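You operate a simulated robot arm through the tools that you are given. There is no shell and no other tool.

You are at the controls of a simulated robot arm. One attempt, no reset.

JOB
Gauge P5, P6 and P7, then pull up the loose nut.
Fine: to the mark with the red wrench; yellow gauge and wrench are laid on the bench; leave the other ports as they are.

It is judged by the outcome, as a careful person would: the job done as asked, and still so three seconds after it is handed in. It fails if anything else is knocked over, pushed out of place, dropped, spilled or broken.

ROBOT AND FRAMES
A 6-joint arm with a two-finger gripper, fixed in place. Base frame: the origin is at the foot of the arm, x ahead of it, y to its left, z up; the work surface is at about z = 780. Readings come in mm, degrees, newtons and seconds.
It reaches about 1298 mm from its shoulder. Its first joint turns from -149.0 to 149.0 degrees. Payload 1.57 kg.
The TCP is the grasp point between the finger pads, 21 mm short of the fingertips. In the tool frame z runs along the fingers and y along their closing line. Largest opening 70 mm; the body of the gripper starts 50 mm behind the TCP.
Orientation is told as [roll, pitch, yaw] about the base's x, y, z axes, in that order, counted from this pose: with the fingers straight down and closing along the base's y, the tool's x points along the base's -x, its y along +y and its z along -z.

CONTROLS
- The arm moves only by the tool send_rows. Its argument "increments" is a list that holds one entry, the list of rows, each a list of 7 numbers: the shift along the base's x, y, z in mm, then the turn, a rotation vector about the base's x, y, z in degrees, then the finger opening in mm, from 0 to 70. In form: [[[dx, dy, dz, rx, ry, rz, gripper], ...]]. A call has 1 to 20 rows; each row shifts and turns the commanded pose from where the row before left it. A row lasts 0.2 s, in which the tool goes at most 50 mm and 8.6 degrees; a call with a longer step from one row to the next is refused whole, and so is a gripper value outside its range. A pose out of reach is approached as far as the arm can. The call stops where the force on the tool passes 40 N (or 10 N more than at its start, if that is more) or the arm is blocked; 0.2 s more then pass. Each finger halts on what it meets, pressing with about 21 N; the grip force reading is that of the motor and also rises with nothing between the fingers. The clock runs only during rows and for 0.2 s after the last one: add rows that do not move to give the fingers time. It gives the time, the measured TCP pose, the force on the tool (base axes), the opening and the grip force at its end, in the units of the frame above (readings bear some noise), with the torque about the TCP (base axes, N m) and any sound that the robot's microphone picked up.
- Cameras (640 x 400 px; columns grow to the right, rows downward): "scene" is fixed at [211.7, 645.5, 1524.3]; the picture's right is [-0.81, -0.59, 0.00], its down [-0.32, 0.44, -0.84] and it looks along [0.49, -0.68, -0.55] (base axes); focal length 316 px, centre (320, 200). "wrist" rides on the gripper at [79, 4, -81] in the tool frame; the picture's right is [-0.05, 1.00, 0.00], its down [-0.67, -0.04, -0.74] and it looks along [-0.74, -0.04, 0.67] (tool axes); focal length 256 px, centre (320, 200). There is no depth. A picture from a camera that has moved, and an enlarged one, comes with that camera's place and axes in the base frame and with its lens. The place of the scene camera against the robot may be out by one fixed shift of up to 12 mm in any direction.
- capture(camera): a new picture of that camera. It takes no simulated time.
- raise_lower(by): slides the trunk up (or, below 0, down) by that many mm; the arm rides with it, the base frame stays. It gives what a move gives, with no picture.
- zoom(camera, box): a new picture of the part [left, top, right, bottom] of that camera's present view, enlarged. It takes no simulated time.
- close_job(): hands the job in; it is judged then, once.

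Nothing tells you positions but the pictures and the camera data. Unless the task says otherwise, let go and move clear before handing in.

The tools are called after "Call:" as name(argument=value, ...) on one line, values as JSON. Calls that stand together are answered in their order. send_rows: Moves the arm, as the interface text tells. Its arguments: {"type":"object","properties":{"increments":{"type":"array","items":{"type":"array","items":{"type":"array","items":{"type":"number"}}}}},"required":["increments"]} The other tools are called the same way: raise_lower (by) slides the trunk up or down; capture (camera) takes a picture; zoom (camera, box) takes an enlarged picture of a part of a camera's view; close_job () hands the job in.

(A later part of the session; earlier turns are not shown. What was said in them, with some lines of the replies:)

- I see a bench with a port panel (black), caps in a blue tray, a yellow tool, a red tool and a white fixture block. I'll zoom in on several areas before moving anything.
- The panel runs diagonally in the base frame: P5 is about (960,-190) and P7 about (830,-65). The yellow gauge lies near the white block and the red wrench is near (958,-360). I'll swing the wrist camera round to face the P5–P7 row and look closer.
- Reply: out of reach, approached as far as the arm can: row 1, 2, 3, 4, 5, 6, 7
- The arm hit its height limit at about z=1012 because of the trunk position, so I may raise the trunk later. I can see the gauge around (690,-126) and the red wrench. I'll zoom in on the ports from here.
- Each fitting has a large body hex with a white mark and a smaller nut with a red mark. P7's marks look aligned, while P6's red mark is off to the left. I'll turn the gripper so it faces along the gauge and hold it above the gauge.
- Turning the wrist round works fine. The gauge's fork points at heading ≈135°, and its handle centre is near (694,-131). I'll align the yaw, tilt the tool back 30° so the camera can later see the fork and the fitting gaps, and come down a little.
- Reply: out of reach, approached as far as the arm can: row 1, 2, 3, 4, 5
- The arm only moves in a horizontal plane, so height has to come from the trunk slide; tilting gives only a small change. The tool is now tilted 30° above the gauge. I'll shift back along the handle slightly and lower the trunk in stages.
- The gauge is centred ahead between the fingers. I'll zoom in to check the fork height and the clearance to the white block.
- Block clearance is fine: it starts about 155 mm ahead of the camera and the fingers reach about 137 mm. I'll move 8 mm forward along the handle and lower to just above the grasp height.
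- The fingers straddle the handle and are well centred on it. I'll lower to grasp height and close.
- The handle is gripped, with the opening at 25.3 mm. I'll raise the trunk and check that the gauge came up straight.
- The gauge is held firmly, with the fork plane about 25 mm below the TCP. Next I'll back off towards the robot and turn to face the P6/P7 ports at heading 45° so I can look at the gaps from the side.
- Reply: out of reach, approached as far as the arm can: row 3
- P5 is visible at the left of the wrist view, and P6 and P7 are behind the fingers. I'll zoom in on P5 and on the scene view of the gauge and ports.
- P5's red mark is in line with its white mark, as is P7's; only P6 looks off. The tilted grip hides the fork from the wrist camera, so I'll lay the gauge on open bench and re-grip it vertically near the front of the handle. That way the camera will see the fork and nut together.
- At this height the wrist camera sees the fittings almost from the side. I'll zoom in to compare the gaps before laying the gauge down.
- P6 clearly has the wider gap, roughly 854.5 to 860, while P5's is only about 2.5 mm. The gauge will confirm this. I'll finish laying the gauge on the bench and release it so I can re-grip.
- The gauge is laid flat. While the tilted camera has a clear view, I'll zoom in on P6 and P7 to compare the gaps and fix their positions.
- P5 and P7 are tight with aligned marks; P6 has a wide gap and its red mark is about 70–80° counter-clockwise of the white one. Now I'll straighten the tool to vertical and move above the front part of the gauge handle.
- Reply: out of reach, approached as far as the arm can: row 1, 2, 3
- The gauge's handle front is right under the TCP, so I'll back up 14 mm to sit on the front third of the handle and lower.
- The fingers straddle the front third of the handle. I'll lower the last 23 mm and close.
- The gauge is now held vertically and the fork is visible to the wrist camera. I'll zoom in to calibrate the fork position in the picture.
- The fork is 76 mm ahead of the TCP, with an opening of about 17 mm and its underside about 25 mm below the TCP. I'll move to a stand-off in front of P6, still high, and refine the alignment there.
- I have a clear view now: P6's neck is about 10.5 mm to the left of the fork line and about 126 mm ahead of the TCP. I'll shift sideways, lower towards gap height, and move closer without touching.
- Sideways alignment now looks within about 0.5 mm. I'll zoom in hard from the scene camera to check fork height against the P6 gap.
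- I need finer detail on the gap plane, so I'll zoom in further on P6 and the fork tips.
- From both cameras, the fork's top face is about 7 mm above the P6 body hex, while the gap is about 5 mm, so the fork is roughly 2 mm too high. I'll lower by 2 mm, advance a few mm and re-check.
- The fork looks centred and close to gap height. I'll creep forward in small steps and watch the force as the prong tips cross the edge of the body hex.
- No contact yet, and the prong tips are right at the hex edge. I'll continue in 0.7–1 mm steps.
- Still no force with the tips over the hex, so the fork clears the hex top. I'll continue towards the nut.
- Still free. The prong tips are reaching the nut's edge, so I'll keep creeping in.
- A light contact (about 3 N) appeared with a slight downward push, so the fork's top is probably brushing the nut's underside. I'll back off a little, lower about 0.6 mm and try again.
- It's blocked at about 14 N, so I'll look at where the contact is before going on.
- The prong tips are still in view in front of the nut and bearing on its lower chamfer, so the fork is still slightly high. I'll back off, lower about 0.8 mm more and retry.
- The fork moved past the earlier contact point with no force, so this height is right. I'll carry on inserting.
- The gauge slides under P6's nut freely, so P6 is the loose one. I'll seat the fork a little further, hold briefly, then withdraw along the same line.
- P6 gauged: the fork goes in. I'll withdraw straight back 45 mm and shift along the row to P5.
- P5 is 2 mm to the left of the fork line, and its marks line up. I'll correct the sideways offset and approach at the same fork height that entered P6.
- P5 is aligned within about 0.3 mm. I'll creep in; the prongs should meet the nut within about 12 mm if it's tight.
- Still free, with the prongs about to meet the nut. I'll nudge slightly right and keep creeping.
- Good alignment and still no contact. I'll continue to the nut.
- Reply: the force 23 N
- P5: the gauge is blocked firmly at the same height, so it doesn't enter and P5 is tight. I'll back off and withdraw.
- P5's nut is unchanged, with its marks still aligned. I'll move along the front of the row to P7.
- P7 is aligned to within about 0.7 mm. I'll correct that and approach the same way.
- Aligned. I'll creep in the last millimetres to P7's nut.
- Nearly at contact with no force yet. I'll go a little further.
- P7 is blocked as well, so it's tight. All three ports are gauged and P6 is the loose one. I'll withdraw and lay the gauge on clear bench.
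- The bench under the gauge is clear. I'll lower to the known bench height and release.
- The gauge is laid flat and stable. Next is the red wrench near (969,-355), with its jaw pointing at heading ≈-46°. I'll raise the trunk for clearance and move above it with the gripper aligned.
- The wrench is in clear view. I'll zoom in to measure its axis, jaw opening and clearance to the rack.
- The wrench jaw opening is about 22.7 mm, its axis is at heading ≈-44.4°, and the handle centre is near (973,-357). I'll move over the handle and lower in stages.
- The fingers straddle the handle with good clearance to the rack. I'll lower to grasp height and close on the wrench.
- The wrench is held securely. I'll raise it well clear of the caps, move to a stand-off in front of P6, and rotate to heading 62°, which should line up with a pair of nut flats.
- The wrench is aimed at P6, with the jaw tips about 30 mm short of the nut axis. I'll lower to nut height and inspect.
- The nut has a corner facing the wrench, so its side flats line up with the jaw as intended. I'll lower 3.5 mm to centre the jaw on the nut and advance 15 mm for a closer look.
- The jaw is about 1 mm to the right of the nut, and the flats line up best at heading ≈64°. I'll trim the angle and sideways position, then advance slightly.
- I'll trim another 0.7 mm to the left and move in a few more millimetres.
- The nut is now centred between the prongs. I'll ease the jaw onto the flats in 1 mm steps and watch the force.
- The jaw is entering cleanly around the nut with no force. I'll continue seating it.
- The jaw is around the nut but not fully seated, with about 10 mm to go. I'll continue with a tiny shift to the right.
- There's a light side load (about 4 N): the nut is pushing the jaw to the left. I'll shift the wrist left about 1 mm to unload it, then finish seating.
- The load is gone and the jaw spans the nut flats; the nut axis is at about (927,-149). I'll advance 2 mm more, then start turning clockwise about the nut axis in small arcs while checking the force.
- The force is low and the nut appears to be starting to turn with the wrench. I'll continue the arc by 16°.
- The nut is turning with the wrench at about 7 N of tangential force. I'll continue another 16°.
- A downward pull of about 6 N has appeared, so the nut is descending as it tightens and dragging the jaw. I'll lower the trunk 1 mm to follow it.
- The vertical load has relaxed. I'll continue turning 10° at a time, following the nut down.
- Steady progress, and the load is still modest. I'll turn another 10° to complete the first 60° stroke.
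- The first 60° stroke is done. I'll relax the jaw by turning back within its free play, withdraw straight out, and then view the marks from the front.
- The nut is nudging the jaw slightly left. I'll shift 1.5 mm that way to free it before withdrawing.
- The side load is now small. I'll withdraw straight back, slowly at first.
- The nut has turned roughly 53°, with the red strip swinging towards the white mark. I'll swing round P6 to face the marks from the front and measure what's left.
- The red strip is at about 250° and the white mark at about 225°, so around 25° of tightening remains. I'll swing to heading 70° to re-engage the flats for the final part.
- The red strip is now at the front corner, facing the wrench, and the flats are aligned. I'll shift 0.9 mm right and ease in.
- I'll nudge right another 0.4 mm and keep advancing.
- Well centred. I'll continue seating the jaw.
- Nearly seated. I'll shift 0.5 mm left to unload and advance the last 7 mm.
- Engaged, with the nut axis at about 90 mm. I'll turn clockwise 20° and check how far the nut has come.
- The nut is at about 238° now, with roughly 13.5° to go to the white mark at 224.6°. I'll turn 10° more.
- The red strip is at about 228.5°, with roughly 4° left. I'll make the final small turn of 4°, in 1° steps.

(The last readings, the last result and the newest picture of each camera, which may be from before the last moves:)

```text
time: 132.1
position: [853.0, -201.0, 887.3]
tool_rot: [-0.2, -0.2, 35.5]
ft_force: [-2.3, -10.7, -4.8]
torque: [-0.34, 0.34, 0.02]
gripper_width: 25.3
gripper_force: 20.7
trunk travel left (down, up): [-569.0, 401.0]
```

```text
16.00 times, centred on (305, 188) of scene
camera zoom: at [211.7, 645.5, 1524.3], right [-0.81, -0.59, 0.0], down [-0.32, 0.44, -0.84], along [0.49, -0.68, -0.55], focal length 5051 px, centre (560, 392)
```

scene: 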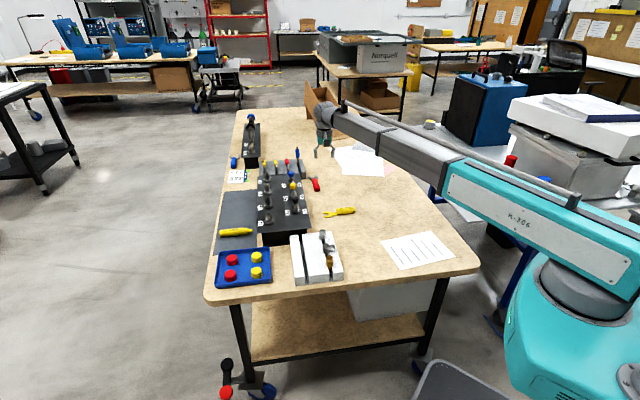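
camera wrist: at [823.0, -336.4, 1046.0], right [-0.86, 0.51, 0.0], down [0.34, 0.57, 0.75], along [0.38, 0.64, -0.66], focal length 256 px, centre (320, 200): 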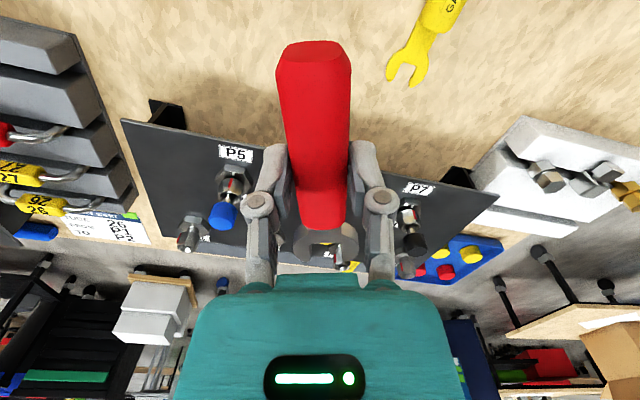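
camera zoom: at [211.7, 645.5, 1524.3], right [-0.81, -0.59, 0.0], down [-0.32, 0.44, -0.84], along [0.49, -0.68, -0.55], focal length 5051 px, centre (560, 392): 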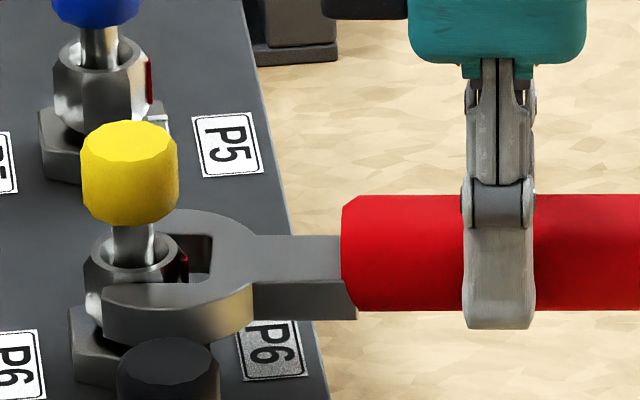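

The red strip is at about 225.4°, essentially on the mark. I'll relax the jaw by backing off within its play, withdraw, and check from the front.

Call:
send_rows(increments=[[[0.95, -1.25, 0, 0, 0, 1, 5], [0.95, -1.25, 0, 0, 0, 1, 5], [1.0, -1.25, 0, 0, 0, 1, 5], [1.0, -1.25, 0, 0, 0, 1, 5], [1.0, -1.2, 0, 0, 0, 1, 5], [0, 0, 0, 0, 0, 0, 5]]])

Call:
zoom(camera="wrist", box=[295, 215, 355, 275])

```text
time: 133.5
position: [858.3, -204.9, 886.5]
tool_rot: [-0.2, -0.3, 40.7]
ft_force: [-1.4, -3.6, -2.1]
torque: [-0.11, 0.1, -0.11]
gripper_width: 25.2
gripper_force: 20.7
trunk travel left (down, up): [-569.0, 401.0]
```

```text
6.67 times, centred on (325, 245) of wrist
camera zoom: at [795.1, -255.4, 968.4], right [-0.61, 0.79, 0.0], down [0.52, 0.41, 0.75], along [0.59, 0.46, -0.66], focal length 1707 px, centre (287, -100)
```

zoom: 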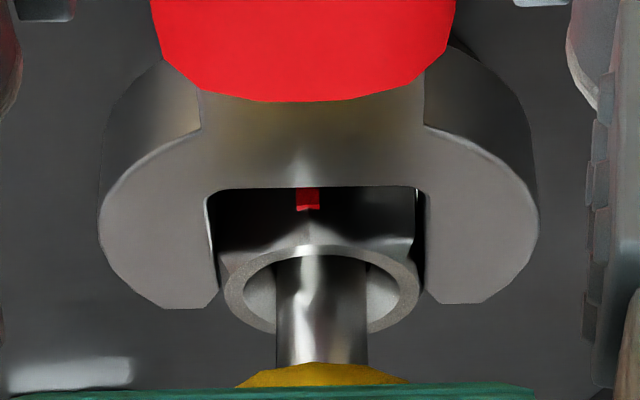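

The nut stays at about 224.6° with the jaw relaxed. I'll withdraw along the wrench axis, slowly at first.

Call:
send_rows(increments=[[[0.3, -0.4, 0, 0, 0, 0, 5], [-0.9, -0.8, 0, 0, 0, 0, 5], [-1.5, -1.3, 0, 0, 0, 0, 5], [-1.5, -1.3, 0, 0, 0, 0, 5], [0, 0, 0, 0, 0, 0, 5]]])

Call:
send_rows(increments=[[[-3, -2.6, 0, 0, 0, 0, 5], [-4.5, -3.9, 0, 0, 0, 0, 5], [-6, -5.2, 0, 0, 0, 0, 5], [-6, -5.2, 0, 0, 0, 0, 5], [-6, -5.2, 0, 0, 0, 0, 5], [0, 0, 0, 0, 0, 0, 5]]])

Call:
zoom(camera="wrist", box=[295, 225, 355, 280])

Call:
zoom(camera="scene", box=[294, 178, 316, 198])

```text
time: 134.7
position: [853.8, -210.1, 887.7]
tool_rot: [-0.2, -0.3, 40.6]
ft_force: [0.4, 0.3, -1.5]
torque: [0.0, 0.03, 0.0]
gripper_width: 25.2
gripper_force: 21.1
trunk travel left (down, up): [-569.0, 401.0]
```

```text
time: 136.1
position: [828.3, -231.0, 888.9]
tool_rot: [-0.1, -0.2, 40.7]
ft_force: [-0.7, 0.7, -1.6]
torque: [0.05, 0.01, -0.02]
gripper_width: 25.0
gripper_force: 21.2
trunk travel left (down, up): [-569.0, 401.0]
```

```text
7.27 times, centred on (325, 252) of wrist
camera zoom: at [765.9, -281.0, 968.5], right [-0.61, 0.79, 0.0], down [0.53, 0.41, 0.75], along [0.59, 0.45, -0.66], focal length 1862 px, centre (284, -182)
```

zoom: 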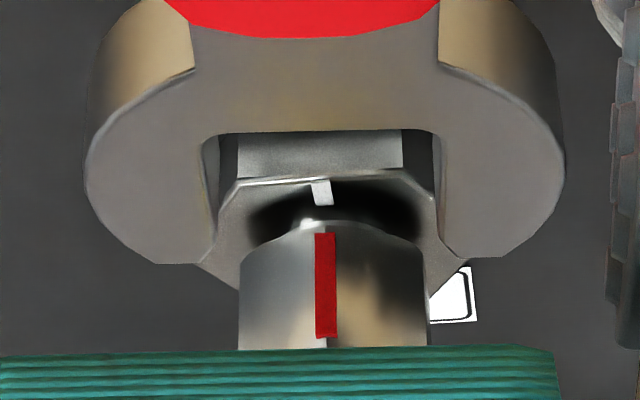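

```text
16.00 times, centred on (305, 188) of scene
camera zoom: at [211.7, 645.5, 1524.3], right [-0.81, -0.59, 0.0], down [-0.32, 0.44, -0.84], along [0.49, -0.68, -0.55], focal length 5051 px, centre (560, 392)
```

zoom: 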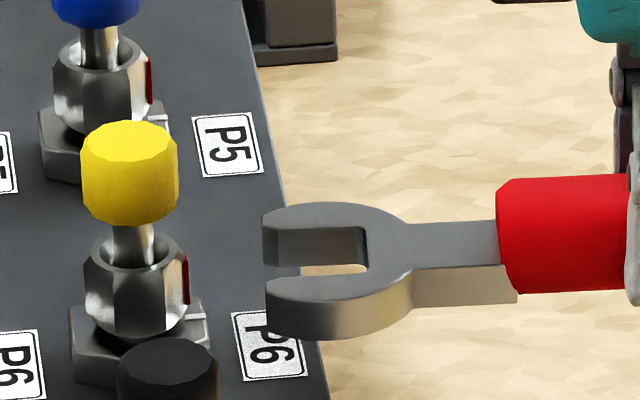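

The red strip now lines up with the white mark to within about 1° (red ≈223–224°, white ≈224.5°), the same as on P5 and P7. I'll confirm with a view straight down the mark direction.

Call:
send_rows(increments=[[[6.0, -7.5, 0, 0, 0, 3.7, 5], [6.0, -7.0, 0, 0, 0, 3.6, 5], [0, 0, 0, 0, 0, 0, 5]]])

Call:
zoom(camera="wrist", box=[295, 225, 355, 280])

Call:
capture(camera="wrist")

Call:
zoom(camera="scene", box=[285, 165, 315, 215])

```text
time: 136.9
position: [841.4, -245.5, 887.4]
tool_rot: [-0.1, -0.2, 48.0]
ft_force: [-0.3, -0.8, -1.2]
torque: [0.02, 0.02, 0.01]
gripper_width: 25.4
gripper_force: 21.1
trunk travel left (down, up): [-569.0, 401.0]
```

```text
7.27 times, centred on (325, 252) of wrist
camera zoom: at [785.0, -302.7, 968.4], right [-0.71, 0.71, 0.0], down [0.47, 0.47, 0.75], along [0.53, 0.53, -0.66], focal length 1862 px, centre (284, -182)
```

zoom: 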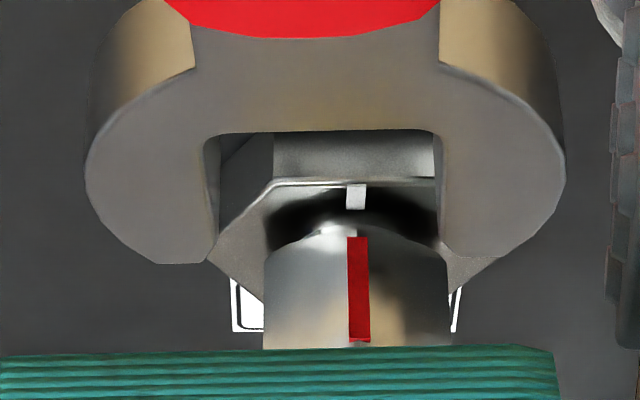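

```text
taken
camera wrist: at [785.0, -302.7, 968.4], right [-0.71, 0.71, 0.0], down [0.47, 0.47, 0.75], along [0.53, 0.53, -0.66], focal length 256 px, centre (320, 200)
```

wrist: 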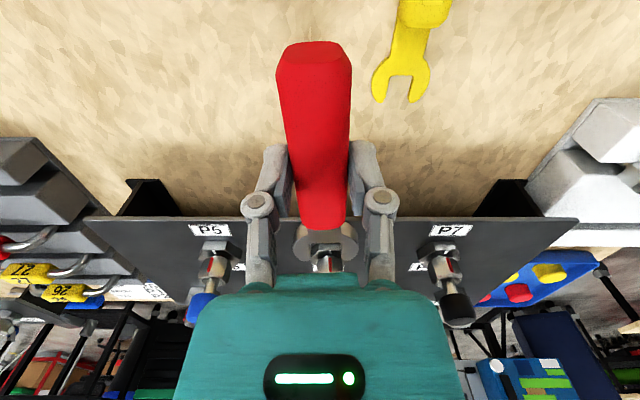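

```text
8.00 times, centred on (300, 190) of scene
camera zoom: at [211.7, 645.5, 1524.3], right [-0.81, -0.59, 0.0], down [-0.32, 0.44, -0.84], along [0.49, -0.68, -0.55], focal length 2526 px, centre (480, 280)
```

zoom: 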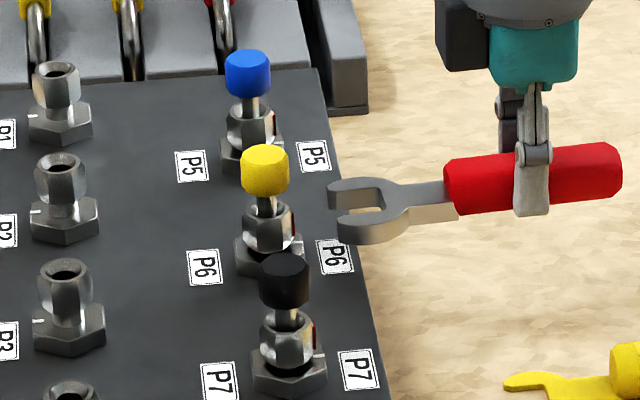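

From straight ahead the red strip and white mark are aligned within about 0.5°. P6 is pulled up to the mark. Now I'll back away and take the wrench to an open spot on the bench.

Call:
send_rows(increments=[[[-17, -18.5, 0, 0, 0, 0, 5], [-17, -18.5, 0, 0, 0, 0, 5], [13, -24, 0, 0, 0, 0, 5], [13, -24, 0, 0, 0, 0, 5], [13, -24, 0, 0, 0, 0, 5], [13, -24, 0, 0, 0, 0, 5], [0, 0, 0, 0, 0, 0, 5]]])

Call:
raise_lower(by=-60)

Call:
capture(camera="wrist")

Call:
zoom(camera="scene", box=[270, 120, 410, 220])

```text
time: 138.5
position: [857.7, -379.0, 887.4]
tool_rot: [-0.1, -0.2, 47.9]
ft_force: [0.1, -0.2, -2.3]
torque: [0.03, 0.0, -0.01]
gripper_width: 25.3
gripper_force: 20.9
trunk travel left (down, up): [-569.0, 401.0]
```

```text
time: 139.5
position: [858.7, -380.0, 827.6]
tool_rot: [-0.1, -0.1, 47.8]
ft_force: [0.2, 1.1, -0.9]
torque: [0.02, 0.01, -0.01]
gripper_width: 25.5
gripper_force: 21.6
trunk travel left (down, up): [-509.0, 461.0]
```

```text
taken
camera wrist: at [801.9, -435.8, 908.5], right [-0.71, 0.71, 0.0], down [0.47, 0.47, 0.75], along [0.53, 0.53, -0.66], focal length 256 px, centre (320, 200)
```

wrist: 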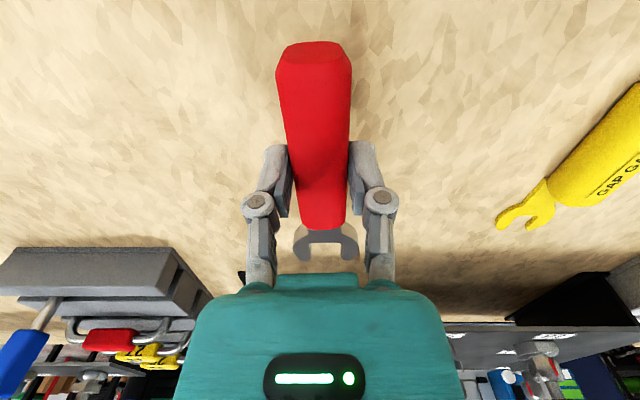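

```text
4.00 times, centred on (340, 170) of scene
camera zoom: at [211.7, 645.5, 1524.3], right [-0.81, -0.59, 0.0], down [-0.32, 0.44, -0.84], along [0.49, -0.68, -0.55], focal length 1263 px, centre (240, 320)
```

zoom: 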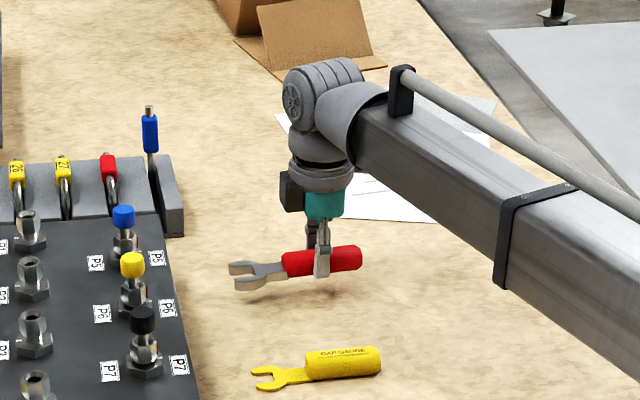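

The area is clear. I'll lower the wrench to the bench and release it gently.

Call:
raise_lower(by=-20)

Call:
raise_lower(by=-2)

Call:
zoom(camera="scene", box=[310, 160, 370, 200])

```text
time: 140.1
position: [858.7, -378.3, 807.5]
tool_rot: [-0.1, -0.1, 48.0]
ft_force: [0.1, -0.2, -1.6]
torque: [-0.01, 0.01, 0.03]
gripper_width: 25.0
gripper_force: 20.9
trunk travel left (down, up): [-489.0, 481.0]
```

```text
time: 140.7
position: [857.5, -379.6, 805.4]
tool_rot: [-0.2, -0.2, 47.8]
ft_force: [0.5, -0.2, 2.4]
torque: [0.12, -0.21, -0.04]
gripper_width: 25.2
gripper_force: 21.0
trunk travel left (down, up): [-487.0, 483.0]
```

```text
10.00 times, centred on (340, 180) of scene
camera zoom: at [211.7, 645.5, 1524.3], right [-0.81, -0.59, 0.0], down [-0.32, 0.44, -0.84], along [0.49, -0.68, -0.55], focal length 3157 px, centre (120, 400)
```

zoom: 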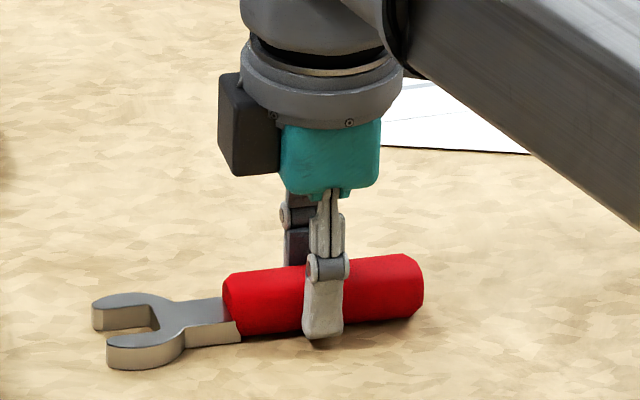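

The wrench is touching the bench. I'll open the fingers gradually and lift clear.

Call:
send_rows(increments=[[[0, 0, 0, 0, 0, 0, 26], [0, 0, 0, 0, 0, 0, 28], [0, 0, 0, 0, 0, 0, 32], [0, 0, 0, 0, 0, 0, 38], [0, 0, 0, 0, 0, 0, 46], [0, 0, 0, 0, 0, 0, 55], [0, 0, 0, 0, 0, 0, 55]]])

Call:
raise_lower(by=160)

Call:
capture(camera="wrist")

Call:
capture(camera="scene")

```text
time: 142.3
position: [857.9, -378.5, 805.9]
tool_rot: [-0.2, -0.2, 48.0]
ft_force: [-0.2, -0.5, -0.3]
torque: [-0.02, 0.02, 0.04]
gripper_width: 54.9
gripper_force: 0.0
trunk travel left (down, up): [-487.0, 483.0]
```

```text
time: 144.1
position: [859.3, -378.8, 966.2]
tool_rot: [-0.1, -0.3, 48.0]
ft_force: [0.4, -0.2, -0.2]
torque: [-0.01, -0.01, -0.01]
gripper_width: 54.9
gripper_force: 0.1
trunk travel left (down, up): [-647.0, 323.0]
```

```text
taken
camera wrist: at [802.0, -435.7, 1046.4], right [-0.71, 0.71, 0.0], down [0.47, 0.47, 0.75], along [0.53, 0.53, -0.66], focal length 256 px, centre (320, 200)
```

wrist: 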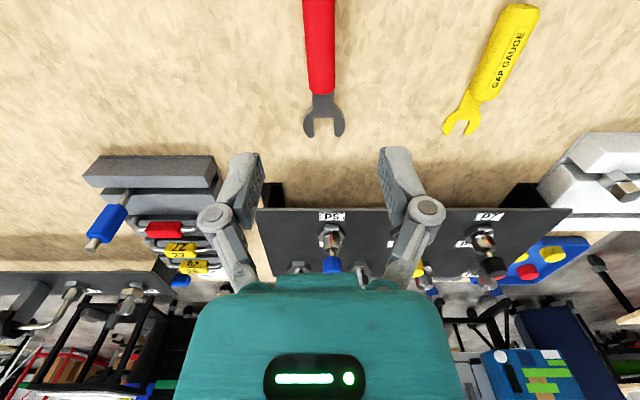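

```text
taken
```

scene: 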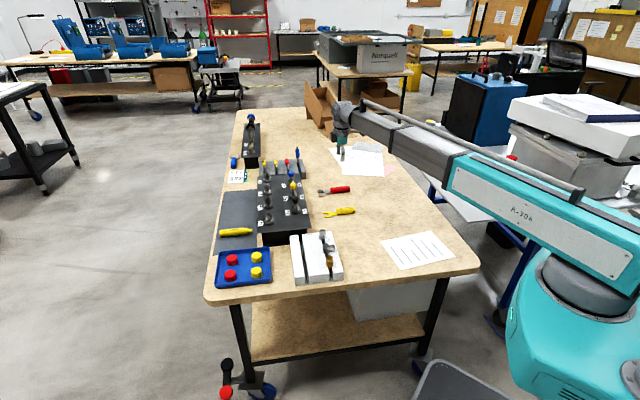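

Both tools are on the bench. I'll take a last unobstructed look at P5–P7 to confirm the marks before handing in.

Call:
send_rows(increments=[[[-25, 24, 0, 0, 0, -1.5, 60], [-25, 24, 0, 0, 0, -1.5, 60], [-25, 24, 0, 0, 0, 0, 60], [-25, 24, 0, 0, 0, 0, 60], [0, 0, 0, 0, 0, 0, 60]]])

Call:
capture(camera="wrist")

Call:
zoom(camera="wrist", box=[200, 190, 400, 290])

Call:
zoom(camera="scene", box=[285, 165, 315, 215])

```text
time: 145.3
position: [758.4, -281.7, 965.9]
tool_rot: [-0.2, -0.2, 44.9]
ft_force: [0.7, 1.2, 0.2]
torque: [-0.04, -0.01, 0.01]
gripper_width: 60.1
gripper_force: 0.1
trunk travel left (down, up): [-647.0, 323.0]
```

```text
taken
camera wrist: at [699.2, -335.7, 1046.7], right [-0.67, 0.74, 0.0], down [0.49, 0.44, 0.75], along [0.56, 0.5, -0.66], focal length 256 px, centre (320, 200)
```

wrist: 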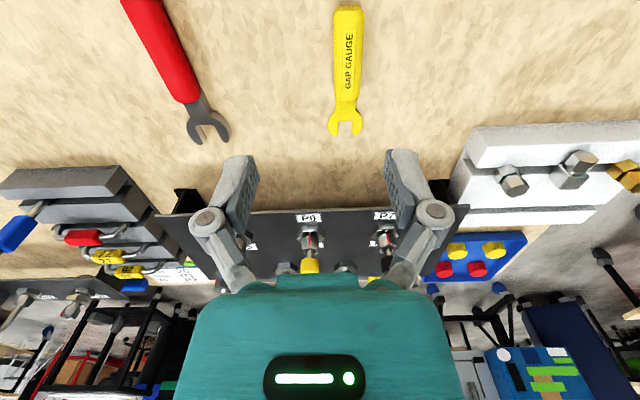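

```text
3.20 times, centred on (300, 240) of wrist
camera zoom: at [699.2, -335.7, 1046.7], right [-0.67, 0.74, 0.0], down [0.49, 0.44, 0.75], along [0.56, 0.5, -0.66], focal length 819 px, centre (384, 72)
```

zoom: 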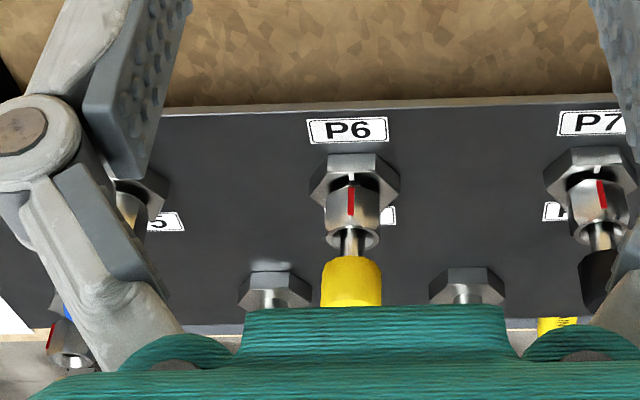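

```text
8.00 times, centred on (300, 190) of scene
camera zoom: at [211.7, 645.5, 1524.3], right [-0.81, -0.59, 0.0], down [-0.32, 0.44, -0.84], along [0.49, -0.68, -0.55], focal length 2526 px, centre (480, 280)
```

zoom: 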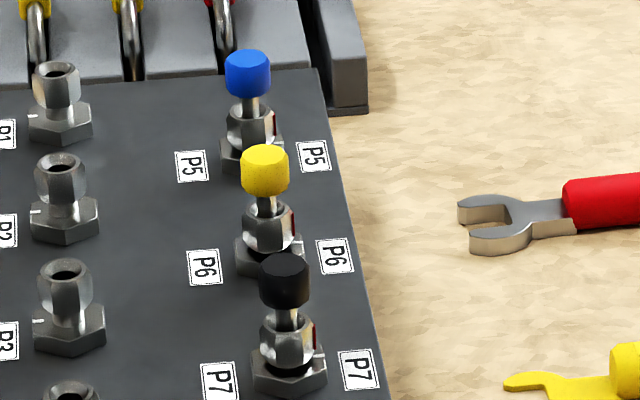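

Call:
zoom(camera="wrist", box=[290, 220, 330, 265])

Call:
zoom(camera="wrist", box=[365, 220, 405, 265])

```text
8.89 times, centred on (310, 242) of wrist
camera zoom: at [699.2, -335.7, 1046.7], right [-0.67, 0.74, 0.0], down [0.49, 0.44, 0.75], along [0.56, 0.5, -0.66], focal length 2276 px, centre (409, -178)
```

zoom: 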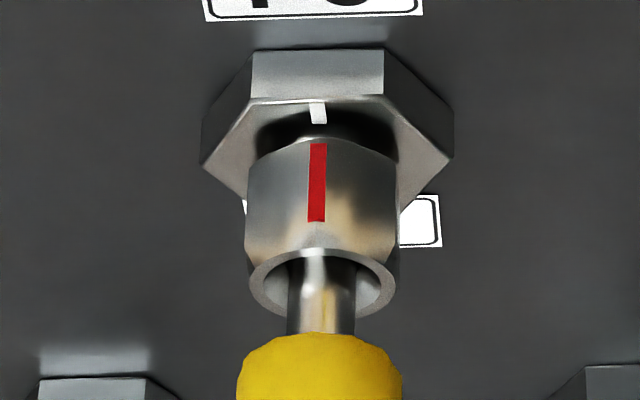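

```text
8.89 times, centred on (385, 242) of wrist
camera zoom: at [699.2, -335.7, 1046.7], right [-0.67, 0.74, 0.0], down [0.49, 0.44, 0.75], along [0.56, 0.5, -0.66], focal length 2276 px, centre (-258, -178)
```

zoom: 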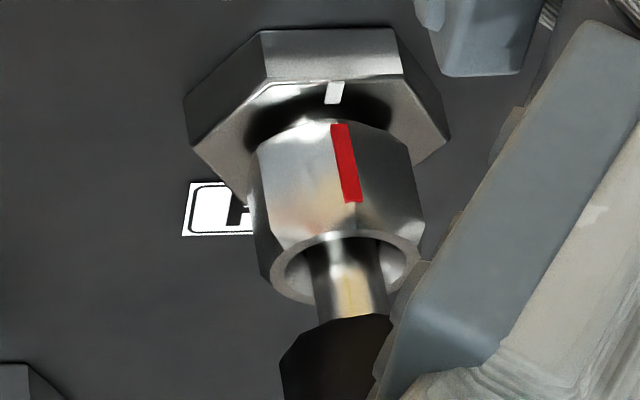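

P6's red strip sits in line with its white mark and its gap is closed like P7's. The gauge and red wrench lie flat on the bench, the gripper is empty and clear, and the other ports are as they were. I'm handing the job in.

Call:
close_job()

```text
The job is handed in.
```

I gauged P5, P6 and P7. P6 was the loose nut, and I've pulled it up to the mark with the red wrench. The job is handed in.

- **Gauging:** the yellow gauge slid freely under P6's nut. At the same height it was blocked at P5 and P7, so those two are tight.
- **P6:** I turned the nut clockwise in two strokes, about 78° in all. Its red strip lines up with the white mark to within about 1°, and its gap now looks closed like P7's. I did not put the gauge back on P6 after tightening.
- **Tools:** the yellow gauge and the red wrench are lying flat on open bench between the panel and the papers, not where they started. The gripper is empty and clear.
- **Other ports:** the gauge pressed on P5's and P7's nuts with about 20 N, and their marks stayed aligned. I did not touch P1–P4.
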